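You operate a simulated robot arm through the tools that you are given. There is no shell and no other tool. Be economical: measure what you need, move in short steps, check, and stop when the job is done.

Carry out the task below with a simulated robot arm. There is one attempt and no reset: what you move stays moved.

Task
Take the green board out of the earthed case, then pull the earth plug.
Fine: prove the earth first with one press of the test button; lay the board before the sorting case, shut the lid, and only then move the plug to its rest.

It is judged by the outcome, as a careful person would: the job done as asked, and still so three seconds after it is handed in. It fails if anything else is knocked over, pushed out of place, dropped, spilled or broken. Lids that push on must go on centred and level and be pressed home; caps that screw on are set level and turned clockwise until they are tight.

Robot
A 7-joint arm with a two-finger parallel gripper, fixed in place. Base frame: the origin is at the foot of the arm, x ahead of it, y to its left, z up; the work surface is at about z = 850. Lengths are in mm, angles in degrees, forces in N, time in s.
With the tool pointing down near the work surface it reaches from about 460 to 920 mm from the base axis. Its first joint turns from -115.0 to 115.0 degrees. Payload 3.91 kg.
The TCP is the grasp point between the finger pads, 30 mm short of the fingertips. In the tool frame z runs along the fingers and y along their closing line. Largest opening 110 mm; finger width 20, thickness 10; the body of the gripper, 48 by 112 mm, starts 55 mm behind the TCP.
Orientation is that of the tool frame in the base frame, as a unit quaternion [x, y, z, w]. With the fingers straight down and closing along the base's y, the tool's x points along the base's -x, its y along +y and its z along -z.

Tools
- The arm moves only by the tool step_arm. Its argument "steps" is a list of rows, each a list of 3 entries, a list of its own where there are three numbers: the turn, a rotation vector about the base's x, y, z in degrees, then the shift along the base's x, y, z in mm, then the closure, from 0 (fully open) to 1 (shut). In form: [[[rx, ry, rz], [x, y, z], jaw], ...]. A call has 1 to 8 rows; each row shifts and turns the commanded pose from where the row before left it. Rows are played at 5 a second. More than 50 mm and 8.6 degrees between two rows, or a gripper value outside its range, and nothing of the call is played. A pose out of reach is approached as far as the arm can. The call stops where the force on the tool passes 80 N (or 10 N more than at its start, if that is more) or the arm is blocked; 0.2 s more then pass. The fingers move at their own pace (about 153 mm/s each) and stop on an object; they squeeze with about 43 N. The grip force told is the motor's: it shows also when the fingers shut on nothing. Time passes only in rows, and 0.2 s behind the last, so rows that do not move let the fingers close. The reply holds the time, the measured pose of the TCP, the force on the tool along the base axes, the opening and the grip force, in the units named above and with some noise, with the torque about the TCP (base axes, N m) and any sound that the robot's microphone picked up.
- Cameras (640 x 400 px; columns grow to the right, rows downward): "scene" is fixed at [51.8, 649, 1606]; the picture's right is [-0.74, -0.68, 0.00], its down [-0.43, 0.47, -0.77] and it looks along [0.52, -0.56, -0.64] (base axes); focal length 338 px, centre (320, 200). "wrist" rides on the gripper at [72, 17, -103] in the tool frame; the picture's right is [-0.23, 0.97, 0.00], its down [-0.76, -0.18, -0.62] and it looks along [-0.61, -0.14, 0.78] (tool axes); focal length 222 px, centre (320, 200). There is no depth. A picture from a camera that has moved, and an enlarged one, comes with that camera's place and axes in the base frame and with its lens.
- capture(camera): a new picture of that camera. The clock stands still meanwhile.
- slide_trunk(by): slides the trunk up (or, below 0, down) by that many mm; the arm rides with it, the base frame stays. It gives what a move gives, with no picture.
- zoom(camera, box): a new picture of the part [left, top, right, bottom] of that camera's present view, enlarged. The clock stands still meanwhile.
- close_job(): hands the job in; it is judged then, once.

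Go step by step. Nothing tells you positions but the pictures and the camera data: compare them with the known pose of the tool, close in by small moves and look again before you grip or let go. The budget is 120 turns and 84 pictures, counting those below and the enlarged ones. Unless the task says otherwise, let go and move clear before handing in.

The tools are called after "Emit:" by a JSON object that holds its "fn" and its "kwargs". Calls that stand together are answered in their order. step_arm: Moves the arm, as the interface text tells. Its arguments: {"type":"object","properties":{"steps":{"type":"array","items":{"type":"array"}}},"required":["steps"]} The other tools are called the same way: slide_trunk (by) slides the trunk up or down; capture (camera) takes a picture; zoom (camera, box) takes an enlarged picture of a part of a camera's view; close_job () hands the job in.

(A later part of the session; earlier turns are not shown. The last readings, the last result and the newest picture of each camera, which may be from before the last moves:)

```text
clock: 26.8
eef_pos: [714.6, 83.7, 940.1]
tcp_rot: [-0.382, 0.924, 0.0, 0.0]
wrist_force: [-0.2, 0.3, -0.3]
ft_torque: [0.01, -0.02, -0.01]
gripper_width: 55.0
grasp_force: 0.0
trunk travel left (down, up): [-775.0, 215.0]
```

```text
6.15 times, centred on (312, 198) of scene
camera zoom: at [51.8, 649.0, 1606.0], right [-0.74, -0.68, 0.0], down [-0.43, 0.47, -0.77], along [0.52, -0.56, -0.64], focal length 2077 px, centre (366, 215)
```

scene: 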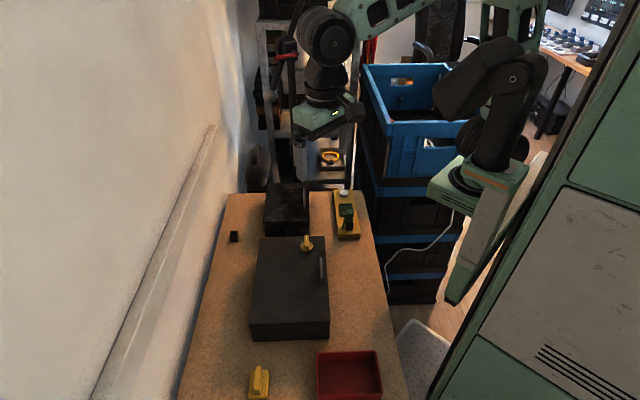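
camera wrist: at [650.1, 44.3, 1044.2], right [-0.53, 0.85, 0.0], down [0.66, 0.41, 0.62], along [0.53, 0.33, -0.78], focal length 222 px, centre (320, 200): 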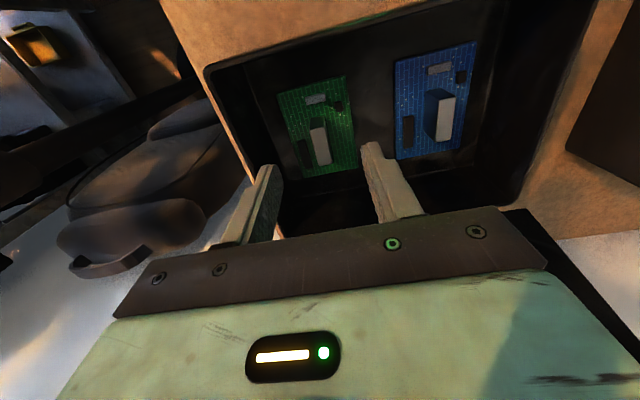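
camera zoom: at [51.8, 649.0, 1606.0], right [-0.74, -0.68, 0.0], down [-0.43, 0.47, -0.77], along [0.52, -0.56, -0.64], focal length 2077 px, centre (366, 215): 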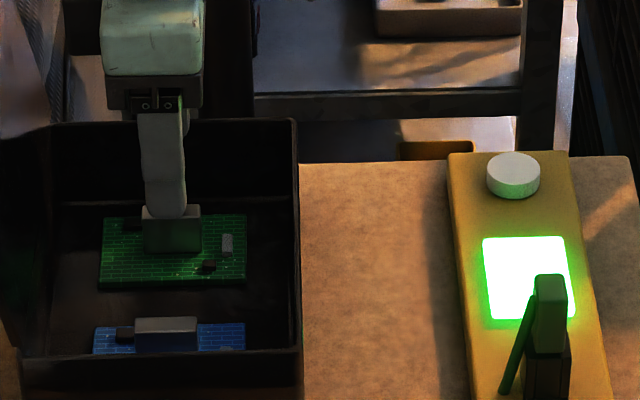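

Centred within a couple of mm. I narrow the opening and lower so the tips sit around the block, above the board's little chips.

Emit:
{"fn": "step_arm", "kwargs": {"steps": [[[0, 0, 0], [-1, 0.5, -15], 0.7], [[0, 0, 0], [0, 0, -15], 0.7], [[0, 0, 0], [0, 0, -6], 0.7], [[0, 0, 0], [0, 0, -4], 0.7]]}}

Emit:
{"fn": "zoom", "kwargs": {"camera": "wrist", "box": [220, 60, 460, 220]}}

Emit:
{"fn": "zoom", "kwargs": {"camera": "scene", "box": [280, 175, 340, 235]}}

```text
clock: 27.8
eef_pos: [714.4, 85.0, 899.6]
tcp_rot: [-0.382, 0.924, -0.001, 0.0]
wrist_force: [-0.3, 0.6, 0.0]
ft_torque: [-0.02, 0.02, 0.0]
gripper_width: 33.0
grasp_force: 0.0
trunk travel left (down, up): [-775.0, 215.0]
```

```text
2.50 times, centred on (340, 140) of wrist
camera zoom: at [649.7, 45.6, 1003.9], right [-0.53, 0.85, 0.0], down [0.66, 0.41, 0.62], along [0.53, 0.33, -0.78], focal length 555 px, centre (270, 350)
```

zoom: 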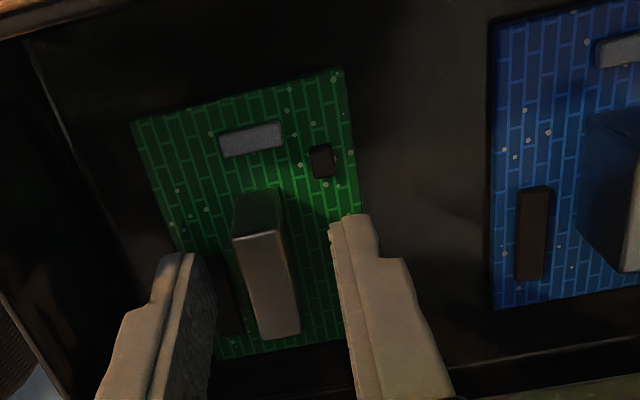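

```text
6.67 times, centred on (310, 205) of scene
camera zoom: at [51.8, 649.0, 1606.0], right [-0.74, -0.68, 0.0], down [-0.43, 0.47, -0.77], along [0.52, -0.56, -0.64], focal length 2250 px, centre (387, 167)
```

zoom: 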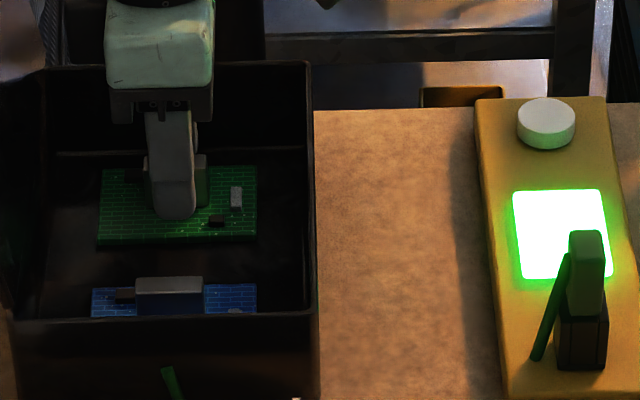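

Emit:
{"fn": "step_arm", "kwargs": {"steps": [[[0, 0, 0], [0, 0, -3], 0.7], [[0, 0, 0], [0, 0, 0], 0.85], [[0, 0, 0], [0, 0, 0], 1], [[0, 0, 0], [0, 0, 0], 1]]}}

Emit:
{"fn": "zoom", "kwargs": {"camera": "wrist", "box": [220, 60, 460, 220]}}

```text
clock: 28.8
eef_pos: [713.5, 84.7, 897.0]
tcp_rot: [-0.382, 0.924, -0.001, 0.0]
wrist_force: [0.9, -0.1, 0.7]
ft_torque: [0.01, 0.0, -0.03]
gripper_width: 10.6
grasp_force: 43.1
trunk travel left (down, up): [-775.0, 215.0]
```

```text
2.50 times, centred on (340, 140) of wrist
camera zoom: at [649.6, 45.7, 1000.9], right [-0.53, 0.85, 0.0], down [0.66, 0.41, 0.62], along [0.53, 0.33, -0.78], focal length 555 px, centre (270, 350)
```

zoom: 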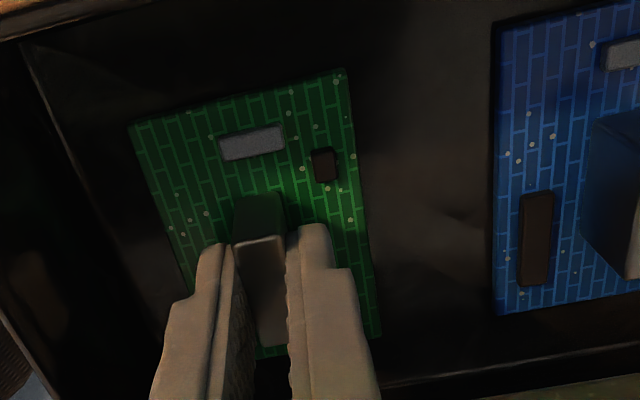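

The block is gripped at 10.6 mm. Lifting straight up.

Emit:
{"fn": "step_arm", "kwargs": {"steps": [[[0, 0, 0], [0, 0, 10], 1], [[0, 0, 0], [0, 0, 20], 1], [[0, 0, 0], [0, 0, 40], 1], [[0, 0, 0], [0, 0, 45], 1], [[0, 0, 0], [0, 0, 45], 1]]}}

Emit:
{"fn": "capture", "kwargs": {"camera": "scene"}}

Emit:
{"fn": "capture", "kwargs": {"camera": "wrist"}}

```text
clock: 30.0
eef_pos: [713.5, 84.7, 1055.1]
tcp_rot: [-0.383, 0.924, 0.0, 0.0]
wrist_force: [-0.1, 0.0, -1.1]
ft_torque: [0.03, 0.04, 0.0]
gripper_width: 10.5
grasp_force: 43.4
trunk travel left (down, up): [-775.0, 215.0]
```

```text
40 pictures are left
```

scene: 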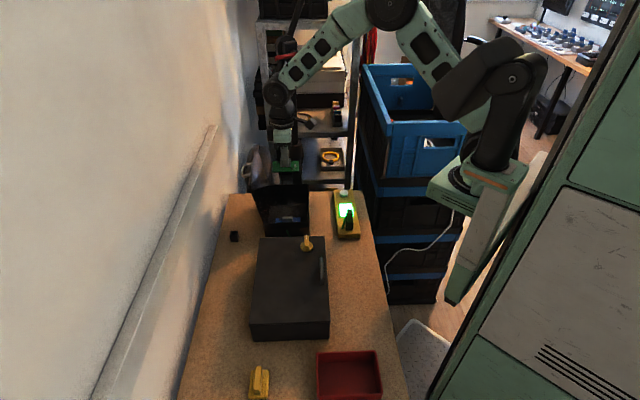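

```text
39 pictures are left
camera wrist: at [649.8, 45.3, 1160.7], right [-0.53, 0.85, 0.0], down [0.67, 0.41, 0.62], along [0.53, 0.33, -0.78], focal length 222 px, centre (320, 200)
```

wrist: 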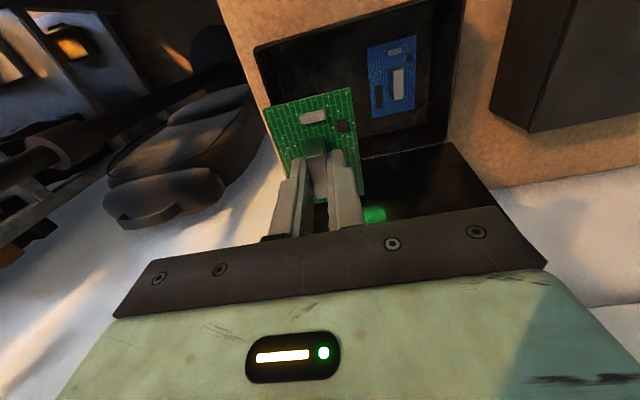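

The board is securely held. The sorting case's front (handle side) faces the robot; the free strip there is around h≈395 along the diagonal, i.e. near (350,207), close to the inner reach limit. I'll carry the board there high and see how far the arm can go.

Emit:
{"fn": "step_arm", "kwargs": {"steps": [[[0, 0, 0], [-40, 0, 10], 1], [[0, 0, 0], [-42, 5, 0], 1], [[0, 0, 0], [-42, 7, 0], 1], [[0, 0, 0], [-42, 9, 0], 1], [[0, 0, 0], [-42, 12, 0], 1], [[0, 0, 0], [-42, 12, 0], 1], [[0, 0, 0], [-40, 12, 0], 1]]}}

```text
clock: 31.6
eef_pos: [423.0, 142.3, 1066.7]
tcp_rot: [-0.381, 0.925, -0.001, 0.0]
wrist_force: [0.2, 0.0, -0.8]
ft_torque: [0.0, 0.02, -0.01]
gripper_width: 10.6
grasp_force: 42.7
trunk travel left (down, up): [-775.0, 215.0]
```

Emit:
{"fn": "step_arm", "kwargs": {"steps": [[[0, 0, 0], [-25, 22, 0], 1], [[0, 0, 0], [-25, 22, 0], 1], [[0, 0, 0], [-23, 21, 0], 1]]}}

Emit:
{"fn": "capture", "kwargs": {"camera": "wrist"}}

Emit:
{"fn": "capture", "kwargs": {"camera": "scene"}}

```text
clock: 32.4
eef_pos: [350.3, 206.4, 1067.5]
tcp_rot: [-0.381, 0.925, 0.0, -0.001]
wrist_force: [0.5, 0.1, -0.3]
ft_torque: [0.0, 0.02, 0.01]
gripper_width: 10.4
grasp_force: 42.9
trunk travel left (down, up): [-775.0, 215.0]
```

```text
38 pictures are left
camera wrist: at [285.9, 167.3, 1171.0], right [-0.53, 0.85, 0.0], down [0.67, 0.41, 0.62], along [0.53, 0.33, -0.78], focal length 222 px, centre (320, 200)
```

wrist: 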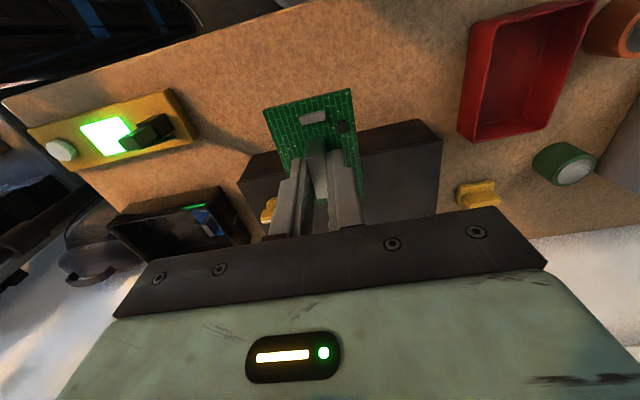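

```text
37 pictures are left
```

scene: 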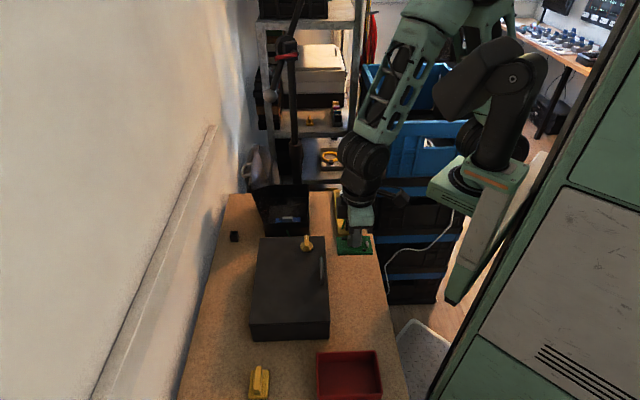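

The arm reaches here. I notice further things at the bench's near end; a closer look to be sure which is the sorting case.

Emit:
{"fn": "zoom", "kwargs": {"camera": "wrist", "box": [400, 0, 640, 230]}}

Emit:
{"fn": "zoom", "kwargs": {"camera": "wrist", "box": [200, 70, 480, 250]}}

```text
1.74 times, centred on (520, 115) of wrist
camera zoom: at [285.9, 167.3, 1171.0], right [-0.53, 0.85, 0.0], down [0.67, 0.41, 0.62], along [0.53, 0.33, -0.78], focal length 386 px, centre (-28, 348)
```

zoom: 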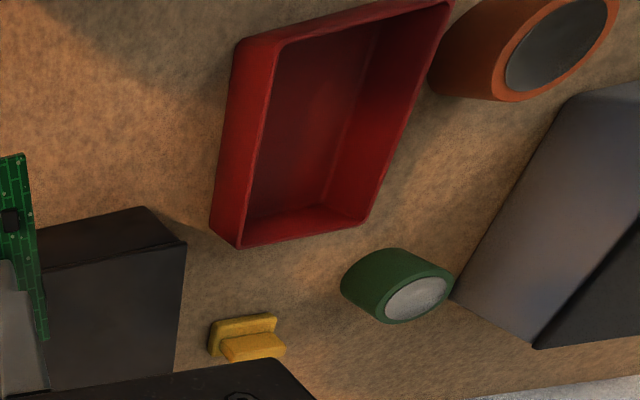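

```text
2.22 times, centred on (340, 160) of wrist
camera zoom: at [285.9, 167.3, 1171.0], right [-0.53, 0.85, 0.0], down [0.67, 0.41, 0.62], along [0.53, 0.33, -0.78], focal length 494 px, centre (276, 289)
```

zoom: 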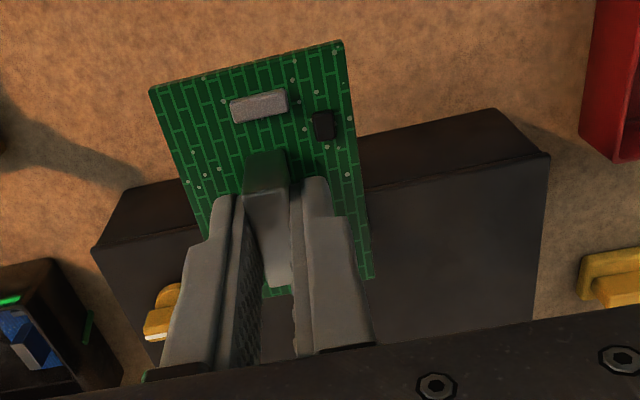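

There are ring-shaped pots and another dark cabinet-like object at the near end, outside the scene view — possibly the actual sorting case. I'll move along the bench to look before laying anything down.

Emit:
{"fn": "step_arm", "kwargs": {"steps": [[[0, 0, 0], [-28, 32, 5], 1], [[0, 0, 0], [-28, 32, 5], 1], [[0, 0, 0], [-28, 32, 5], 1], [[0, 0, 0], [-28, 32, 5], 1], [[0, 0, 0], [-28, 32, 5], 1], [[0, 0, 0], [-28, 32, 5], 1]]}}

Emit:
{"fn": "capture", "kwargs": {"camera": "wrist"}}

```text
clock: 34.0
eef_pos: [239.4, 401.7, 1102.3]
tcp_rot: [-0.333, 0.943, 0.002, 0.01]
wrist_force: [-1.0, 0.3, -0.8]
ft_torque: [-0.02, -0.03, 0.0]
gripper_width: 10.8
grasp_force: 43.1
trunk travel left (down, up): [-775.0, 215.0]
stopped in row 6: the arm was blocked; the commanded pose is now the measured one
```

```text
34 pictures are left
camera wrist: at [169.1, 367.8, 1205.7], right [-0.43, 0.9, 0.0], down [0.7, 0.33, 0.64], along [0.57, 0.28, -0.77], focal length 222 px, centre (320, 200)
```

wrist: 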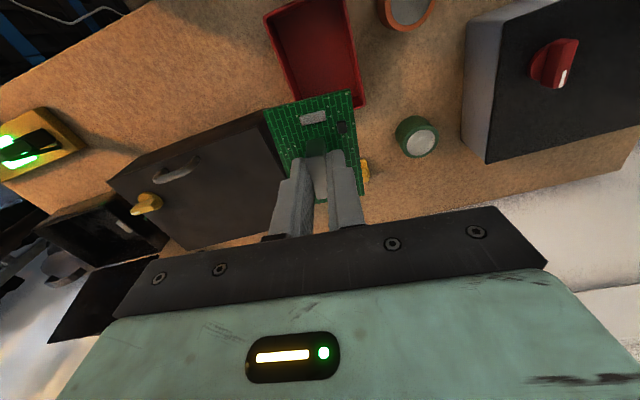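

Emit:
{"fn": "zoom", "kwargs": {"camera": "wrist", "box": [350, 0, 640, 200]}}

Emit:
{"fn": "zoom", "kwargs": {"camera": "wrist", "box": [90, 90, 310, 250]}}

```text
2.00 times, centred on (495, 100) of wrist
camera zoom: at [169.1, 367.8, 1205.7], right [-0.43, 0.9, 0.0], down [0.7, 0.33, 0.64], along [0.57, 0.28, -0.77], focal length 444 px, centre (-30, 400)
```

zoom: 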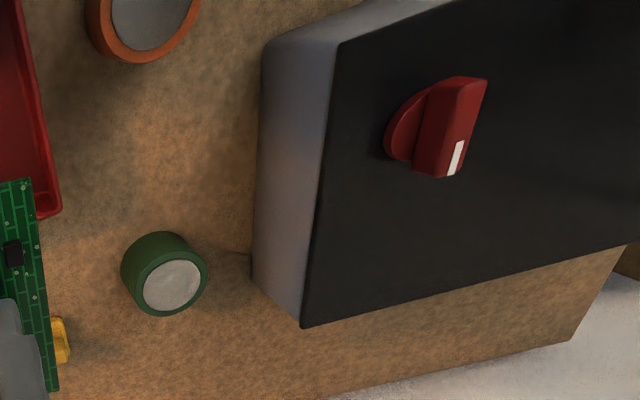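

```text
2.50 times, centred on (200, 170) of wrist
camera zoom: at [169.1, 367.8, 1205.7], right [-0.43, 0.9, 0.0], down [0.7, 0.33, 0.64], along [0.57, 0.28, -0.77], focal length 555 px, centre (620, 275)
```

zoom: 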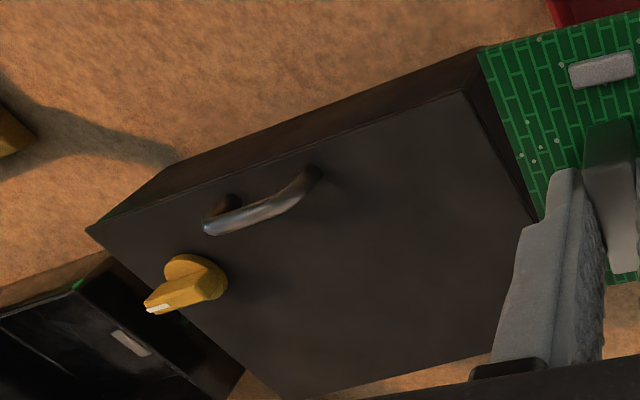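

A third object, a two-tone box with a red knob and no visible lid, lies at the near end. I'll rise for a wider look to compare it before deciding.

Emit:
{"fn": "step_arm", "kwargs": {"steps": [[[0, 0, -3], [0, 15, 45], 1], [[0, 0, -3], [0, 15, 45], 1], [[0, 0, -3], [0, 15, 45], 1], [[0, 0, -3], [0, 15, 45], 1]]}}

Emit:
{"fn": "capture", "kwargs": {"camera": "wrist"}}

```text
clock: 35.2
eef_pos: [245.6, 455.3, 1306.4]
tcp_rot: [-0.224, 0.974, 0.019, 0.014]
wrist_force: [0.2, -0.1, 0.2]
ft_torque: [-0.01, 0.01, -0.03]
gripper_width: 10.4
grasp_force: 43.3
trunk travel left (down, up): [-775.0, 215.0]
stopped in row 4: the arm was blocked; the commanded pose is now the measured one
```

```text
31 pictures are left
camera wrist: at [169.8, 435.3, 1408.2], right [-0.22, 0.97, 0.04], down [0.75, 0.14, 0.65], along [0.62, 0.17, -0.76], focal length 222 px, centre (320, 200)
```

wrist: 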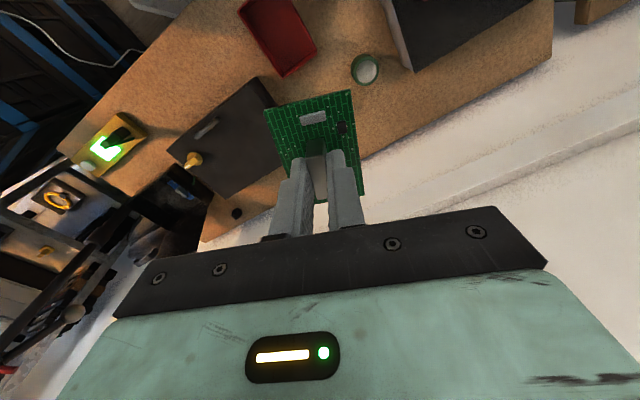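

Emit:
{"fn": "step_arm", "kwargs": {"steps": [[[0, 0, -8], [-30, 15, 0], 1], [[0, 0, -8], [-35, 15, 0], 1], [[0, 0, -8], [-35, 15, 0], 1], [[0, 0, -4], [-20, 10, 0], 1]]}}

Emit:
{"fn": "capture", "kwargs": {"camera": "wrist"}}

```text
clock: 35.9
eef_pos: [304.7, 481.2, 1331.5]
tcp_rot: [0.028, 0.999, 0.038, 0.023]
wrist_force: [-0.5, -0.6, -0.5]
ft_torque: [0.03, 0.0, 0.02]
gripper_width: 10.6
grasp_force: 42.8
trunk travel left (down, up): [-775.0, 215.0]
stopped in row 3: the arm was blocked; the commanded pose is now the measured one
```

```text
30 pictures are left
camera wrist: at [228.5, 493.1, 1433.5], right [0.28, 0.96, 0.09], down [0.72, -0.27, 0.64], along [0.64, -0.12, -0.76], focal length 222 px, centre (320, 200)
```

wrist: 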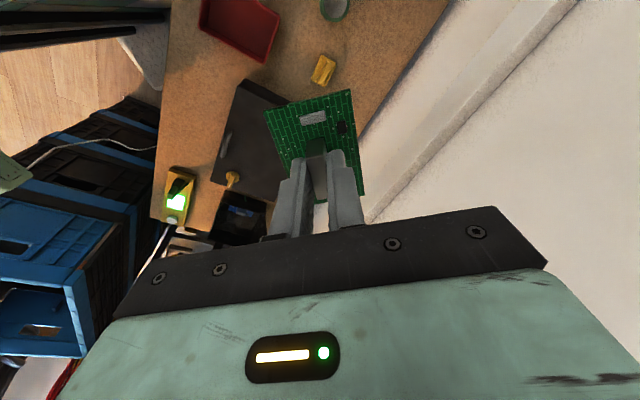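

The arm gets boxed in at that end, so the handled case with the yellow knob is the sensible sorting case. I'll straighten the tool and return over the strip in front of it.

Emit:
{"fn": "step_arm", "kwargs": {"steps": [[[-4.3, 2.75, 0], [6, -38, -20], 1], [[0, 0, 8], [6, -38, -30], 1], [[0, 0, 8], [6, -38, -30], 1], [[0, 0, 8], [6, -38, -30], 1], [[0, 0, 8], [6, -38, -30], 1], [[0, 0, 8], [6, -38, -30], 1], [[0, 0, 8.2], [9, -38, -30], 1]]}}

Emit:
{"fn": "capture", "kwargs": {"camera": "scene"}}

```text
clock: 37.5
eef_pos: [349.4, 218.2, 1118.6]
tcp_rot: [-0.388, 0.922, -0.011, 0.003]
wrist_force: [0.2, -0.5, -1.1]
ft_torque: [-0.03, -0.01, 0.04]
gripper_width: 10.7
grasp_force: 42.4
trunk travel left (down, up): [-775.0, 215.0]
```

```text
29 pictures are left
```

scene: 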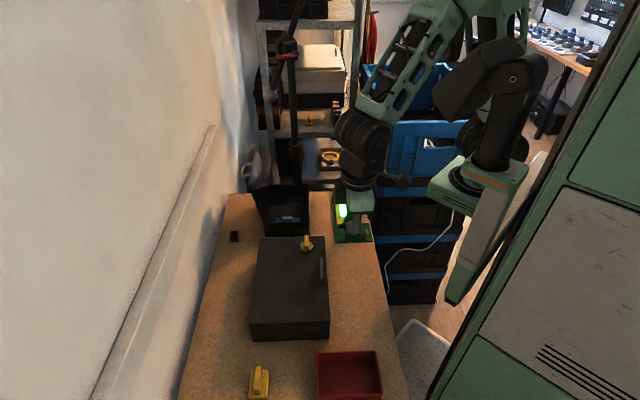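

Levelling the residual tilt and descending over the clear strip in front of the case.

Emit:
{"fn": "step_arm", "kwargs": {"steps": [[[1.03, 0.8, -0.7], [0.5, -5, -40], 1], [[0, 0, 0], [0, -6, -45], 1], [[0, 0, 0], [0, 0, -45], 1], [[0, 0, 0], [0, 0, -40], 1], [[0, 0, 0], [0, 0, -28], 1]]}}

Emit:
{"fn": "zoom", "kwargs": {"camera": "scene", "box": [240, 220, 420, 350]}}

```text
clock: 38.7
eef_pos: [348.6, 207.9, 919.7]
tcp_rot: [-0.38, 0.925, -0.001, 0.0]
wrist_force: [0.1, -0.5, 0.1]
ft_torque: [0.02, -0.01, 0.01]
gripper_width: 10.6
grasp_force: 42.4
trunk travel left (down, up): [-775.0, 215.0]
```

```text
3.08 times, centred on (330, 285) of scene
camera zoom: at [51.8, 649.0, 1606.0], right [-0.74, -0.68, 0.0], down [-0.43, 0.47, -0.77], along [0.52, -0.56, -0.64], focal length 1038 px, centre (289, -62)
```

zoom: 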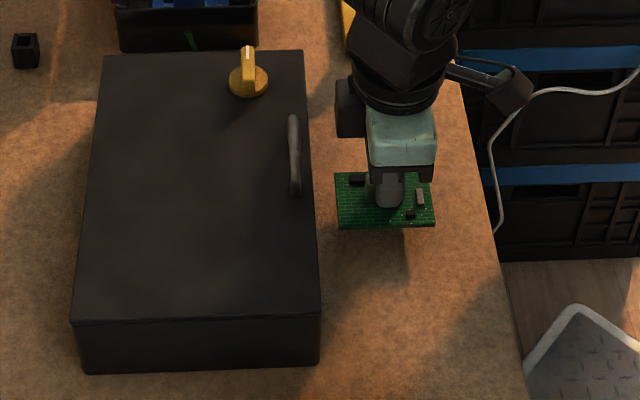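

Position is good: right in front of the handle, with room to the case and the bench edge. Lowering gently to contact.

Emit:
{"fn": "step_arm", "kwargs": {"steps": [[[0, 0, 0], [0, 0, -12], 1], [[0, 0, 0], [0, 0, -6], 1], [[0, 0, 0], [0, 0, -3], 1]]}}

```text
clock: 39.5
eef_pos: [347.1, 207.5, 899.4]
tcp_rot: [-0.38, 0.925, 0.0, 0.0]
wrist_force: [-0.1, 0.1, 0.1]
ft_torque: [-0.02, -0.01, -0.01]
gripper_width: 10.4
grasp_force: 42.9
trunk travel left (down, up): [-775.0, 215.0]
```

Emit:
{"fn": "step_arm", "kwargs": {"steps": [[[0, 0, 0], [0, 0, -2], 1], [[0, 0, 0], [0, 0, -1], 1]]}}

Emit:
{"fn": "step_arm", "kwargs": {"steps": [[[0, 0, 0], [0, 0, -1.5], 1]]}}

Emit:
{"fn": "step_arm", "kwargs": {"steps": [[[0, 0, 0], [0, 0, -1], 1]]}}

```text
clock: 40.1
eef_pos: [347.7, 207.5, 896.5]
tcp_rot: [-0.38, 0.925, 0.0, 0.0]
wrist_force: [-0.6, -0.1, -0.7]
ft_torque: [0.03, 0.0, 0.01]
gripper_width: 10.7
grasp_force: 42.8
trunk travel left (down, up): [-775.0, 215.0]
```

```text
clock: 40.5
eef_pos: [346.8, 207.4, 893.8]
tcp_rot: [-0.382, 0.924, 0.0, -0.001]
wrist_force: [-0.1, -0.4, 0.1]
ft_torque: [0.01, -0.01, 0.02]
gripper_width: 10.6
grasp_force: 43.4
trunk travel left (down, up): [-775.0, 215.0]
```

```text
clock: 40.9
eef_pos: [348.1, 206.8, 893.7]
tcp_rot: [-0.381, 0.925, 0.0, 0.001]
wrist_force: [0.0, -0.1, -0.5]
ft_torque: [-0.02, 0.01, 0.01]
gripper_width: 10.9
grasp_force: 43.0
trunk travel left (down, up): [-775.0, 215.0]
```

Emit:
{"fn": "step_arm", "kwargs": {"steps": [[[0, 0, 0], [0, 0, -1], 1]]}}

Emit:
{"fn": "step_arm", "kwargs": {"steps": [[[0, 0, 0], [0, 0, -1], 1]]}}

Emit:
{"fn": "zoom", "kwargs": {"camera": "scene", "box": [320, 255, 380, 305]}}

```text
clock: 41.3
eef_pos: [348.3, 206.7, 891.6]
tcp_rot: [-0.381, 0.924, 0.0, 0.001]
wrist_force: [0.2, -0.4, -0.2]
ft_torque: [0.02, 0.02, -0.03]
gripper_width: 10.9
grasp_force: 42.9
trunk travel left (down, up): [-775.0, 215.0]
```

```text
clock: 41.7
eef_pos: [347.4, 207.9, 892.2]
tcp_rot: [-0.381, 0.925, 0.0, 0.001]
wrist_force: [-0.8, -1.8, 12.7]
ft_torque: [0.0, 0.03, 0.03]
gripper_width: 10.8
grasp_force: 43.0
trunk travel left (down, up): [-775.0, 215.0]
```

```text
8.00 times, centred on (350, 280) of scene
camera zoom: at [51.8, 649.0, 1606.0], right [-0.74, -0.68, 0.0], down [-0.43, 0.47, -0.77], along [0.52, -0.56, -0.64], focal length 2700 px, centre (80, -440)
```

zoom: 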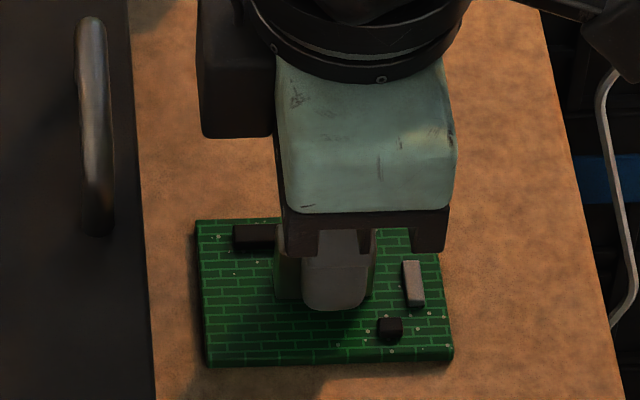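

The board is down on the bench (12.7 N contact). Relaxing slightly, opening and lifting straight clear.

Emit:
{"fn": "step_arm", "kwargs": {"steps": [[[0, 0, 0], [0, 0, 1], 1], [[0, 0, 0], [0, 0, 0], 0.8], [[0, 0, 0], [0, 0, 0], 0.72], [[0, 0, 0], [0, 0, 20], 0.72], [[0, 0, 0], [0, 0, 45], 0.72], [[0, 0, 0], [0, 0, 50], 0.72], [[0, 0, 0], [0, 0, 45], 0.8]]}}

Emit:
{"fn": "capture", "kwargs": {"camera": "scene"}}

```text
clock: 43.3
eef_pos: [347.9, 207.7, 1052.6]
tcp_rot: [-0.381, 0.925, 0.0, -0.001]
wrist_force: [0.8, 0.9, -0.1]
ft_torque: [0.02, 0.03, 0.01]
gripper_width: 22.1
grasp_force: 0.0
trunk travel left (down, up): [-775.0, 215.0]
```

```text
26 pictures are left
```

scene: 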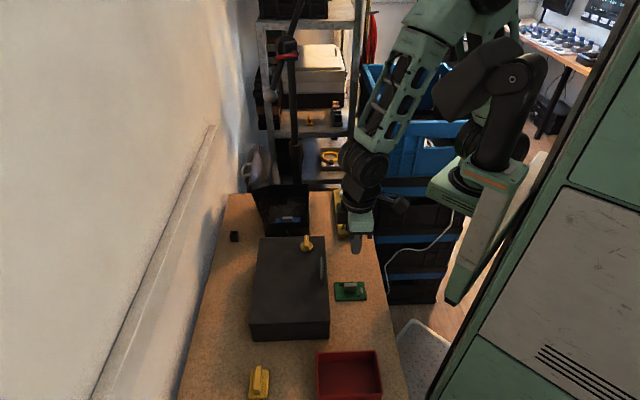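

The board lies in front of the case. Now back to the lid: turn the tool to its earlier orientation while travelling high.

Emit:
{"fn": "step_arm", "kwargs": {"steps": [[[0, 0, -8.2], [20, -4, 40], 0.8], [[0, 0, -8.2], [30, -6, 30], 0.8], [[0, 0, -8.2], [42, -8, 15], 0.8], [[0, 0, -8.2], [45, -8, 12], 0.8], [[0, 0, -8.2], [45, -8, 0], 0.8], [[0, 0, -8.2], [45, -8, 0], 0.8], [[0, 0, -8.2], [45, -8, 0], 0.8], [[0, 0, -8.2], [45, -8, 0], 0.8]]}}

Emit:
{"fn": "step_arm", "kwargs": {"steps": [[[0, 0, -8.2], [20, 10, 10], 0.8], [[0, 0, -8.2], [20, 20, 10], 0.8], [[0, 0, -8.0], [20, 20, 0], 0.8], [[-3.1, 3.1, 0], [30, 30, 0], 0.8], [[-3.2, 3.2, 0], [31, 0, 0], 0.8]]}}

```text
clock: 45.1
eef_pos: [664.8, 148.4, 1148.1]
tcp_rot: [0.183, 0.983, 0.0, -0.001]
wrist_force: [-0.9, -0.3, -0.2]
ft_torque: [0.0, -0.04, -0.02]
gripper_width: 22.1
grasp_force: 0.1
trunk travel left (down, up): [-775.0, 215.0]
```

```text
clock: 46.3
eef_pos: [785.9, 229.9, 1170.1]
tcp_rot: [0.383, 0.92, -0.072, -0.029]
wrist_force: [-0.6, 0.2, 1.1]
ft_torque: [0.02, -0.06, 0.04]
gripper_width: 22.0
grasp_force: 0.1
trunk travel left (down, up): [-775.0, 215.0]
```

Emit:
{"fn": "step_arm", "kwargs": {"steps": [[[0, 0, 0], [0, -10.5, -30], 0.78], [[0, 0, 0], [-4, -4, -40], 0.78]]}}

Emit:
{"fn": "zoom", "kwargs": {"camera": "scene", "box": [230, 125, 320, 215]}}

Emit:
{"fn": "zoom", "kwargs": {"camera": "wrist", "box": [200, 60, 460, 240]}}

```text
clock: 46.9
eef_pos: [781.9, 212.9, 1099.0]
tcp_rot: [0.383, 0.92, -0.072, -0.03]
wrist_force: [0.4, 1.2, 0.3]
ft_torque: [-0.02, 0.02, 0.0]
gripper_width: 24.2
grasp_force: 0.0
trunk travel left (down, up): [-775.0, 215.0]
```

```text
4.44 times, centred on (275, 170) of scene
camera zoom: at [51.8, 649.0, 1606.0], right [-0.74, -0.68, 0.0], down [-0.43, 0.47, -0.77], along [0.52, -0.56, -0.64], focal length 1500 px, centre (520, 333)
```

zoom: 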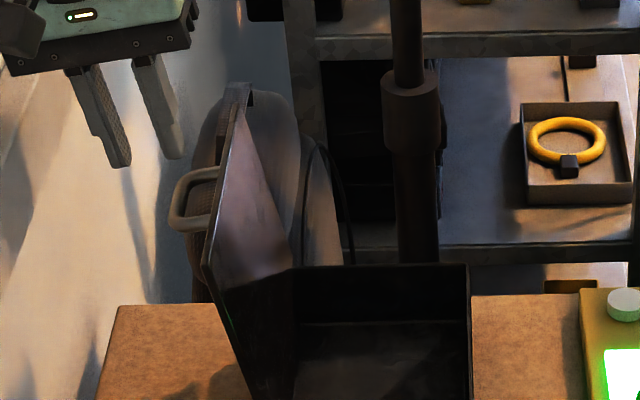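

```text
2.22 times, centred on (330, 150) of wrist
camera zoom: at [753.5, 288.6, 1199.6], right [0.84, 0.52, -0.15], down [0.48, -0.6, 0.64], along [0.24, -0.61, -0.75], focal length 494 px, centre (298, 311)
```

zoom: 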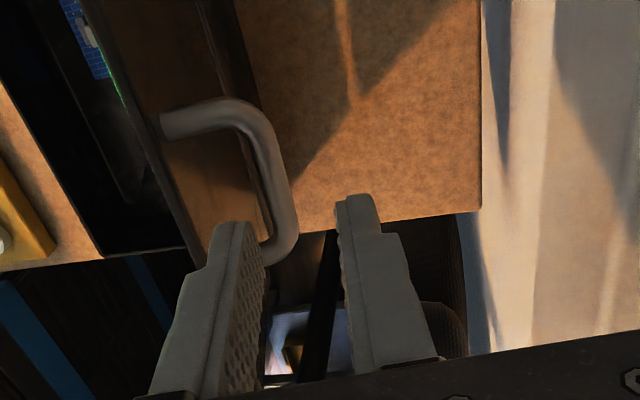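

The bar is where I left it. I narrow the jaw so the inner finger fits between bar and lid, align, and lower part way.

Emit:
{"fn": "step_arm", "kwargs": {"steps": [[[0, 0, 0], [-6, -4, 0], 0.855], [[0, 0, 0], [-2, -2, -20], 0.855]]}}

Emit:
{"fn": "zoom", "kwargs": {"camera": "wrist", "box": [240, 80, 400, 220]}}

Emit:
{"fn": "zoom", "kwargs": {"camera": "scene", "box": [240, 135, 300, 195]}}

```text
clock: 47.5
eef_pos: [773.6, 208.7, 1078.6]
tcp_rot: [0.383, 0.92, -0.072, -0.03]
wrist_force: [-0.3, -0.1, 0.0]
ft_torque: [-0.03, 0.01, 0.01]
gripper_width: 16.0
grasp_force: 0.1
trunk travel left (down, up): [-775.0, 215.0]
```

```text
2.86 times, centred on (320, 150) of wrist
camera zoom: at [745.3, 283.0, 1179.8], right [0.84, 0.52, -0.15], down [0.48, -0.6, 0.64], along [0.24, -0.61, -0.75], focal length 635 px, centre (320, 343)
```

zoom: 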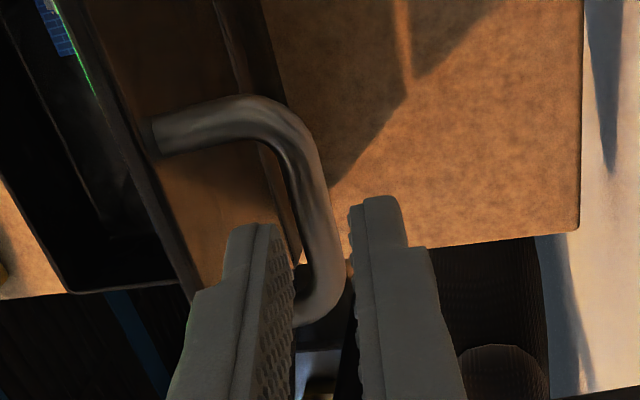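

```text
6.67 times, centred on (270, 165) of scene
camera zoom: at [51.8, 649.0, 1606.0], right [-0.74, -0.68, 0.0], down [-0.43, 0.47, -0.77], along [0.52, -0.56, -0.64], focal length 2250 px, centre (653, 433)
```

zoom: 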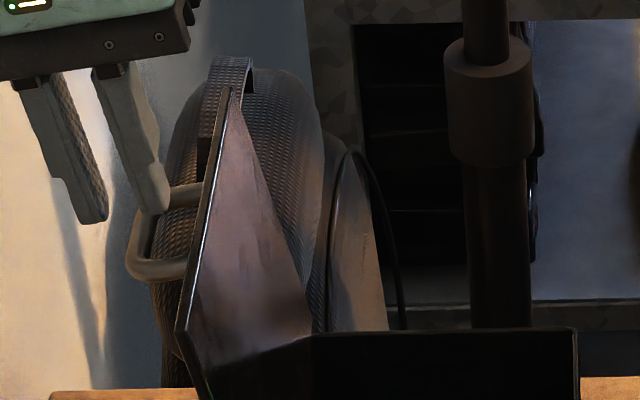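

The bar is between the fingers with room for the inner one. Down and grip.

Emit:
{"fn": "step_arm", "kwargs": {"steps": [[[0, 0, 0], [-2, -2, -15], 0.855], [[0, 0, 0], [-2, -2, -15], 0.855], [[0, 0, 0], [0, 0, 0], 1], [[0, 0, 0], [0, 0, 0], 1]]}}

Emit:
{"fn": "zoom", "kwargs": {"camera": "scene", "box": [240, 135, 300, 195]}}

```text
clock: 48.5
eef_pos: [769.2, 203.8, 1050.5]
tcp_rot: [0.384, 0.92, -0.071, -0.03]
wrist_force: [-7.1, -5.1, 10.5]
ft_torque: [-0.13, 0.13, -0.76]
gripper_width: 9.2
grasp_force: 44.9
trunk travel left (down, up): [-775.0, 215.0]
```

```text
6.67 times, centred on (270, 165) of scene
camera zoom: at [51.8, 649.0, 1606.0], right [-0.74, -0.68, 0.0], down [-0.43, 0.47, -0.77], along [0.52, -0.56, -0.64], focal length 2250 px, centre (653, 433)
```

zoom: 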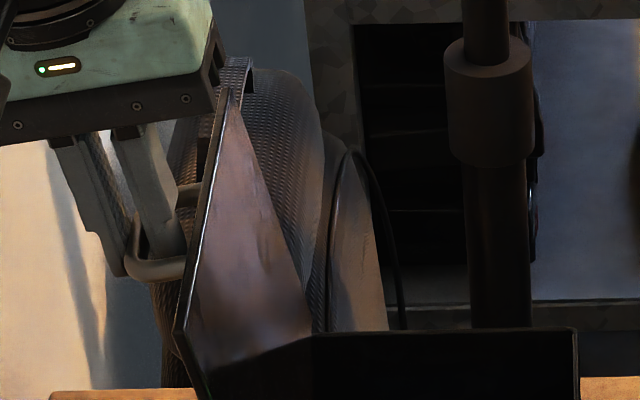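

Gripped, but the bar sits near the fingertips; I'll seat it a bit deeper.

Emit:
{"fn": "step_arm", "kwargs": {"steps": [[[0, 0, 0], [0, 0, 0], 0.86], [[0, 0, 0], [-1, -1, -5], 0.86], [[0, 0, 0], [-0.5, -0.5, -3], 0.86], [[0, 0, 0], [0, 0, 0], 1], [[0, 0, 0], [0, 0, 0], 1]]}}

```text
clock: 49.7
eef_pos: [768.5, 202.6, 1041.0]
tcp_rot: [0.384, 0.92, -0.07, -0.03]
wrist_force: [-4.3, -2.4, 2.0]
ft_torque: [-0.1, -0.07, -0.89]
gripper_width: 9.9
grasp_force: 45.3
trunk travel left (down, up): [-775.0, 215.0]
```

Seated well. Now swing the lid back along the fitted arc (hinge h≈629, z≈912, radius ≈121 mm), first to about vertical.

Emit:
{"fn": "step_arm", "kwargs": {"steps": [[[0, 0, 0], [-8, -8, 4.6], 1], [[0, 0, 0], [-8, -8, 4], 1], [[0, 0, 0], [-7.4, -7.4, 2], 1], [[0, 0, 0], [-7.3, -7.3, 1.6], 1], [[0, 0, 0], [-7.4, -7.4, 0.3], 1], [[0, 0, 0], [-7.4, -7.4, -0.3], 1]]}}

```text
clock: 51.1
eef_pos: [723.4, 158.0, 1053.3]
tcp_rot: [0.384, 0.92, -0.072, -0.029]
wrist_force: [3.2, -0.9, -3.7]
ft_torque: [0.26, 0.1, -0.72]
gripper_width: 9.4
grasp_force: 44.5
trunk travel left (down, up): [-775.0, 215.0]
```

Forces are tiny, so the arc fits. Continuing down to about 45°.

Emit:
{"fn": "step_arm", "kwargs": {"steps": [[[0, 0, 0], [-7.4, -7.4, -1.4], 1], [[0, 0, 0], [-7.3, -7.3, -2.2], 1], [[0, 0, 0], [-7.1, -7.1, -3.1], 1], [[0, 0, 0], [-6.9, -6.9, -4.1], 1], [[0, 0, 0], [-6.6, -6.6, -4.9], 1], [[0, 0, 0], [-6.3, -6.3, -5.7], 1]]}}

Emit:
{"fn": "zoom", "kwargs": {"camera": "scene", "box": [220, 125, 340, 245]}}

```text
clock: 52.5
eef_pos: [680.8, 116.2, 1031.9]
tcp_rot: [0.384, 0.92, -0.072, -0.03]
wrist_force: [2.3, -1.7, 0.4]
ft_torque: [0.04, 0.01, -0.41]
gripper_width: 9.1
grasp_force: 45.0
trunk travel left (down, up): [-775.0, 215.0]
```

```text
3.33 times, centred on (280, 185) of scene
camera zoom: at [51.8, 649.0, 1606.0], right [-0.74, -0.68, 0.0], down [-0.43, 0.47, -0.77], along [0.52, -0.56, -0.64], focal length 1125 px, centre (453, 250)
```

zoom: 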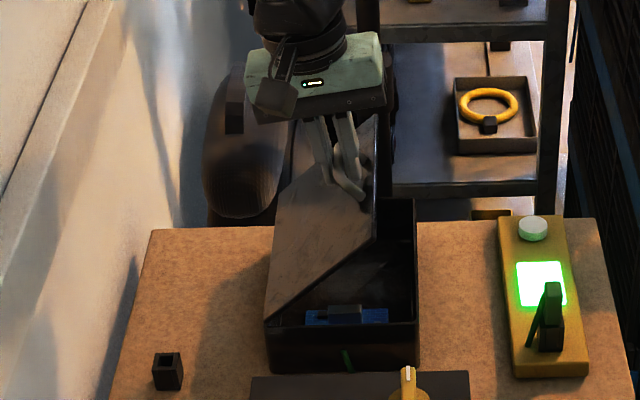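

Emit:
{"fn": "step_arm", "kwargs": {"steps": [[[0.7, -0.7, 0], [-6.2, -6.2, -6.4], 1], [[0.7, -0.7, 0], [-5.9, -5.9, -7], 1], [[0.7, -0.7, 0], [-5.3, -5.3, -7.8], 1], [[0.7, -0.7, 0], [-4.8, -4.8, -8.4], 1], [[0.7, -0.7, 0], [-4.3, -4.3, -8.9], 1], [[0.7, -0.7, 0], [-3.7, -3.7, -9.4], 1]]}}

```text
clock: 53.9
eef_pos: [650.0, 84.5, 985.0]
tcp_rot: [0.384, 0.923, -0.024, -0.01]
wrist_force: [-0.4, 0.0, -0.2]
ft_torque: [0.08, 0.01, -0.05]
gripper_width: 9.4
grasp_force: 45.1
trunk travel left (down, up): [-775.0, 215.0]
```

Emit:
{"fn": "step_arm", "kwargs": {"steps": [[[0.7, -0.7, 0], [-3, -3, -9.7], 1], [[0.7, -0.7, 0], [-2.6, -2.6, -9.9], 1], [[0.7, -0.7, 0], [-1.6, -1.6, -5.9], 1], [[0, 0, 0], [-0.8, -0.8, -5], 1]]}}

```text
clock: 54.9
eef_pos: [643.0, 77.7, 952.8]
tcp_rot: [0.384, 0.923, 0.001, -0.001]
wrist_force: [-2.4, -3.2, 1.6]
ft_torque: [-0.04, -0.06, 0.19]
gripper_width: 9.2
grasp_force: 45.3
trunk travel left (down, up): [-775.0, 215.0]
```

Emit:
{"fn": "step_arm", "kwargs": {"steps": [[[0, 0, 0], [0, 0, -2], 1], [[0, 0, 0], [0, 0, -2], 1]]}}

Emit:
{"fn": "zoom", "kwargs": {"camera": "scene", "box": [240, 165, 340, 250]}}

```text
clock: 55.5
eef_pos: [643.0, 75.9, 951.3]
tcp_rot: [0.386, 0.923, 0.001, 0.0]
wrist_force: [-7.3, -9.2, 32.2]
ft_torque: [0.48, 0.55, 0.24]
gripper_width: 9.2
grasp_force: 45.4
trunk travel left (down, up): [-775.0, 215.0]
```

```text
4.71 times, centred on (290, 208) of scene
camera zoom: at [51.8, 649.0, 1606.0], right [-0.74, -0.68, 0.0], down [-0.43, 0.47, -0.77], along [0.52, -0.56, -0.64], focal length 1588 px, centre (461, 165)
```

zoom: 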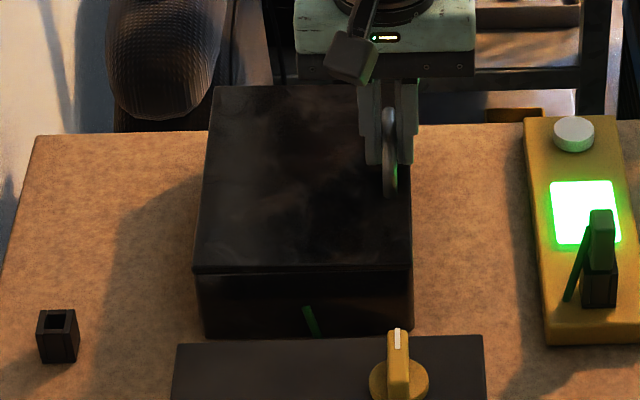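

The lid is shut with firm contact. I let go, rise and go to the earth plug near (481,47).

Emit:
{"fn": "step_arm", "kwargs": {"steps": [[[0, 0, 0], [0, 0.5, 3], 0.9], [[0, 0, 0], [0, 0, 0], 0.8], [[0, 0, 0], [0, 0, 30], 0.75], [[0, 0, 0], [0, 0, 50], 0.7], [[0, 0, 0], [-30, -5, 35], 0.5], [[0, 0, 0], [-45, -5, 0], 0.5], [[0, 0, 0], [-45, -5, 0], 0.5], [[0, 0, 0], [-40, -5, 0], 0.5]]}}

Emit:
{"fn": "zoom", "kwargs": {"camera": "scene", "box": [240, 165, 340, 250]}}

Emit:
{"fn": "capture", "kwargs": {"camera": "wrist"}}

```text
clock: 57.3
eef_pos: [483.6, 58.9, 1067.1]
tcp_rot: [0.385, 0.923, 0.0, -0.001]
wrist_force: [0.7, 0.3, -0.9]
ft_torque: [0.0, 0.0, 0.0]
gripper_width: 55.0
grasp_force: 0.0
trunk travel left (down, up): [-775.0, 215.0]
```

```text
4.71 times, centred on (290, 208) of scene
camera zoom: at [51.8, 649.0, 1606.0], right [-0.74, -0.68, 0.0], down [-0.43, 0.47, -0.77], along [0.52, -0.56, -0.64], focal length 1588 px, centre (461, 165)
```

zoom: 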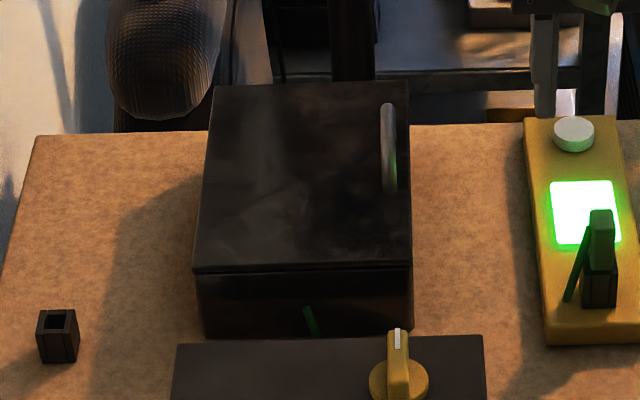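

```text
17 pictures are left
camera wrist: at [443.1, 121.8, 1171.4], right [0.85, 0.52, 0.0], down [0.41, -0.67, 0.62], along [0.33, -0.53, -0.78], focal length 222 px, centre (320, 200)
```

wrist: 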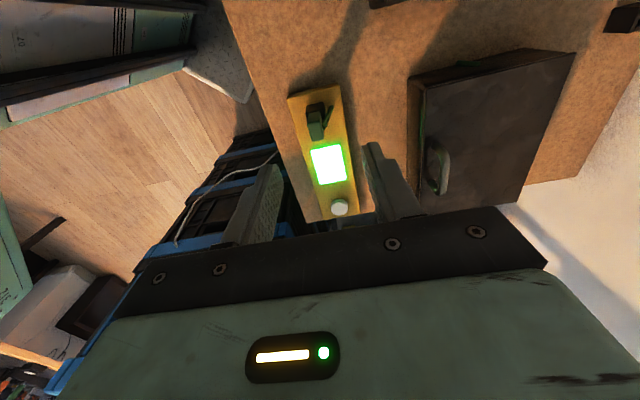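

Emit:
{"fn": "zoom", "kwargs": {"camera": "wrist", "box": [270, 75, 370, 145]}}

Emit:
{"fn": "zoom", "kwargs": {"camera": "scene", "box": [325, 195, 370, 245]}}

```text
5.71 times, centred on (320, 110) of wrist
camera zoom: at [443.1, 121.8, 1171.4], right [0.85, 0.52, 0.0], down [0.41, -0.67, 0.62], along [0.33, -0.53, -0.78], focal length 1269 px, centre (320, 714)
```

zoom: 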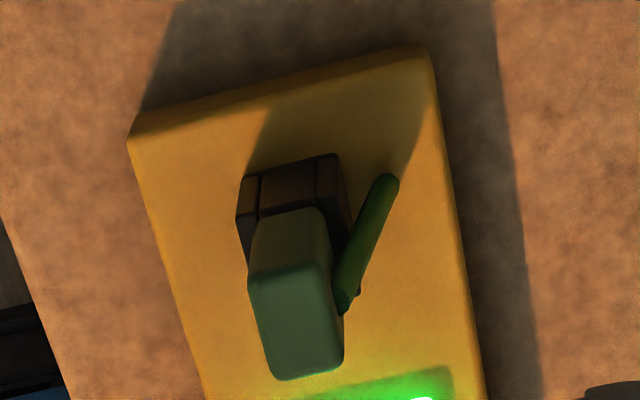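

```text
8.00 times, centred on (348, 220) of scene
camera zoom: at [51.8, 649.0, 1606.0], right [-0.74, -0.68, 0.0], down [-0.43, 0.47, -0.77], along [0.52, -0.56, -0.64], focal length 2700 px, centre (100, 40)
```

zoom: 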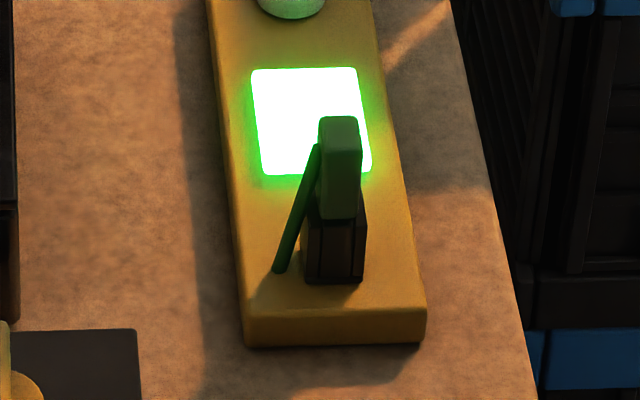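

Plug top is at about (488,45,946), ~15 mm across the bench by ~22 mm along; the wire stub hangs on its wall-side face. So I'll turn 90° and grip along the bench direction, clear of the wire.

Emit:
{"fn": "step_arm", "kwargs": {"steps": [[[0, 0, 8.2], [0.5, -1.5, 0], 0.5], [[0, 0, 8.2], [0.5, -1.5, 0], 0.5], [[0, 0, 8.2], [0.5, -1.5, 0], 0.5], [[0, 0, 8.2], [0.5, -1.5, 0], 0.5], [[0, 0, 8.2], [0.5, -1.5, 0], 0.5], [[0, 0, 8.2], [0.5, -1.5, 0], 0.5], [[0, 0, 8.2], [0.5, -1.5, 0], 0.5], [[0, 0, 8.2], [0.5, -1.5, 0], 0.5]]}}

Emit:
{"fn": "step_arm", "kwargs": {"steps": [[[0, 0, 8.2], [0, -1, -20], 0.55], [[0, 0, 8.2], [0, -1, -20], 0.6], [[0, 0, 8.2], [0, 0, -10], 0.6]]}}

Emit:
{"fn": "zoom", "kwargs": {"camera": "wrist", "box": [240, 60, 420, 200]}}

```text
clock: 59.1
eef_pos: [486.8, 46.8, 1066.8]
tcp_rot: [-0.178, 0.984, 0.001, 0.0]
wrist_force: [-0.4, -0.1, 0.1]
ft_torque: [-0.02, 0.0, 0.01]
gripper_width: 55.2
grasp_force: 0.0
trunk travel left (down, up): [-775.0, 215.0]
```

```text
clock: 59.9
eef_pos: [488.2, 44.7, 1017.2]
tcp_rot: [-0.383, 0.924, 0.0, 0.0]
wrist_force: [-0.5, -0.3, -0.1]
ft_torque: [-0.04, 0.0, -0.03]
gripper_width: 44.3
grasp_force: 0.1
trunk travel left (down, up): [-775.0, 215.0]
```

```text
2.86 times, centred on (330, 130) of wrist
camera zoom: at [423.0, 4.4, 1121.7], right [-0.53, 0.85, 0.0], down [0.66, 0.41, 0.62], along [0.53, 0.33, -0.78], focal length 635 px, centre (291, 400)
```

zoom: 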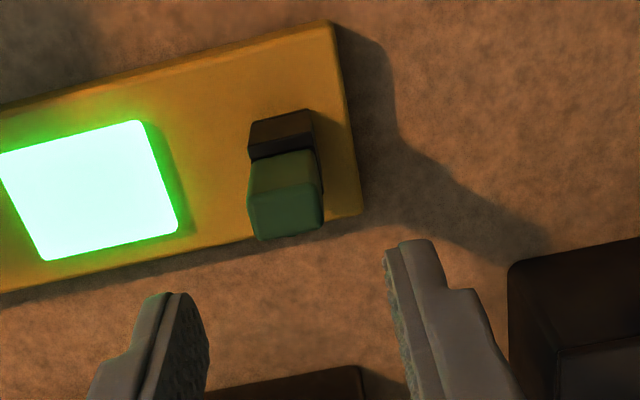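

Well centred. Lowering with the fingers around the green plug body.

Emit:
{"fn": "step_arm", "kwargs": {"steps": [[[0, 0, 0], [-1.5, -1.5, -30], 0.65], [[0, 0, 0], [0, 0, -25], 0.65], [[0, 0, 0], [0, 0, -10], 0.65], [[0, 0, 0], [0, 0, -5], 0.65]]}}

Emit:
{"fn": "zoom", "kwargs": {"camera": "scene", "box": [325, 185, 370, 235]}}

Emit:
{"fn": "zoom", "kwargs": {"camera": "wrist", "box": [240, 60, 420, 220]}}

```text
clock: 60.9
eef_pos: [484.2, 42.3, 948.2]
tcp_rot: [-0.383, 0.924, 0.0, 0.0]
wrist_force: [0.2, -0.7, -0.6]
ft_torque: [0.01, -0.02, 0.06]
gripper_width: 38.4
grasp_force: 0.1
trunk travel left (down, up): [-775.0, 215.0]
```

```text
8.00 times, centred on (348, 210) of scene
camera zoom: at [51.8, 649.0, 1606.0], right [-0.74, -0.68, 0.0], down [-0.43, 0.47, -0.77], along [0.52, -0.56, -0.64], focal length 2700 px, centre (100, 120)
```

zoom: 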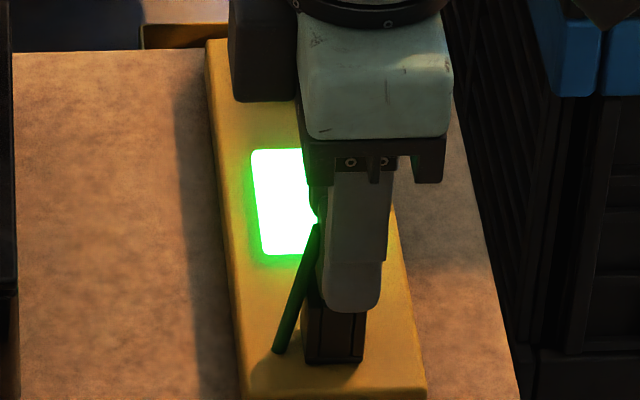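

```text
2.50 times, centred on (330, 140) of wrist
camera zoom: at [421.4, 3.0, 1052.1], right [-0.53, 0.85, 0.0], down [0.66, 0.41, 0.62], along [0.53, 0.33, -0.78], focal length 555 px, centre (295, 350)
```

zoom: 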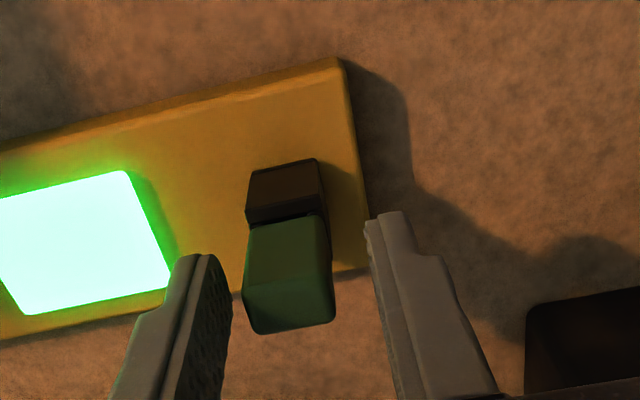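

Emit:
{"fn": "step_arm", "kwargs": {"steps": [[[0, 0, 0], [0.7, 0.7, 0], 0.75], [[0, 0, 0], [0, 0, 0], 0.85], [[0, 0, 0], [0, 0, 0], 1], [[0, 0, 0], [0, 0, 0], 1]]}}

```text
clock: 61.9
eef_pos: [486.7, 43.0, 948.0]
tcp_rot: [-0.382, 0.924, 0.0, 0.0]
wrist_force: [1.7, -2.4, -0.8]
ft_torque: [-0.07, -0.09, -0.01]
gripper_width: 20.4
grasp_force: 42.5
trunk travel left (down, up): [-775.0, 215.0]
```

The plug is gripped (20.4 mm). Pulling straight up.

Emit:
{"fn": "step_arm", "kwargs": {"steps": [[[0, 0, 0], [0, 0, 4], 1], [[0, 0, 0], [0, 0, 6], 1], [[0, 0, 0], [0, 0, 10], 1], [[0, 0, 0], [0, 0, 20], 1]]}}

Emit:
{"fn": "zoom", "kwargs": {"camera": "scene", "box": [325, 165, 385, 235]}}

```text
clock: 62.9
eef_pos: [486.5, 42.5, 987.8]
tcp_rot: [-0.383, 0.924, 0.0, -0.001]
wrist_force: [0.3, 0.6, -0.3]
ft_torque: [0.01, 0.0, 0.01]
gripper_width: 20.7
grasp_force: 42.9
trunk travel left (down, up): [-775.0, 215.0]
```

```text
5.71 times, centred on (355, 200) of scene
camera zoom: at [51.8, 649.0, 1606.0], right [-0.74, -0.68, 0.0], down [-0.43, 0.47, -0.77], along [0.52, -0.56, -0.64], focal length 1929 px, centre (120, 200)
```

zoom: 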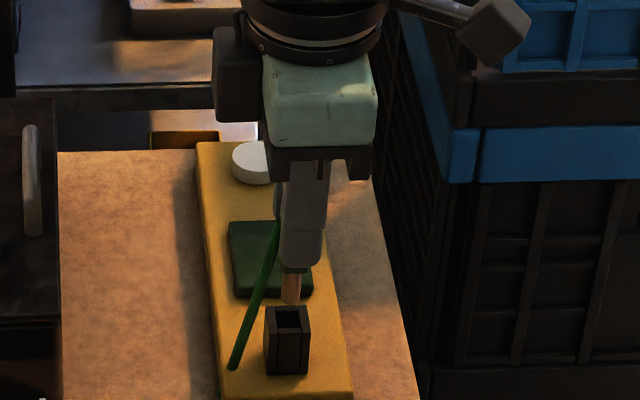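

The plug is out (brass pin visible, lamp off). I'll rise a little and take a reference view of the empty socket, so I can line up over the rest in the same way.

Emit:
{"fn": "step_arm", "kwargs": {"steps": [[[0, 0, 0], [0, 0, 22], 1]]}}

Emit:
{"fn": "zoom", "kwargs": {"camera": "wrist", "box": [230, 50, 410, 190]}}

```text
clock: 63.3
eef_pos: [486.6, 44.2, 1010.8]
tcp_rot: [-0.382, 0.924, 0.0, -0.001]
wrist_force: [-0.4, 0.7, 0.1]
ft_torque: [0.02, 0.01, 0.03]
gripper_width: 20.6
grasp_force: 42.8
trunk travel left (down, up): [-775.0, 215.0]
```

```text
2.86 times, centred on (320, 120) of wrist
camera zoom: at [422.4, 3.9, 1114.3], right [-0.53, 0.85, 0.0], down [0.67, 0.41, 0.62], along [0.53, 0.33, -0.78], focal length 635 px, centre (320, 429)
```

zoom: 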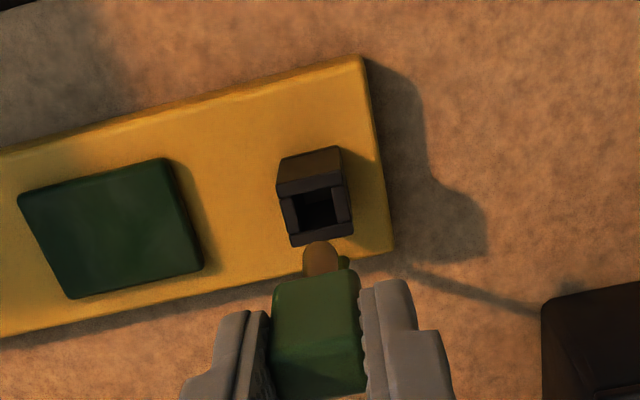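

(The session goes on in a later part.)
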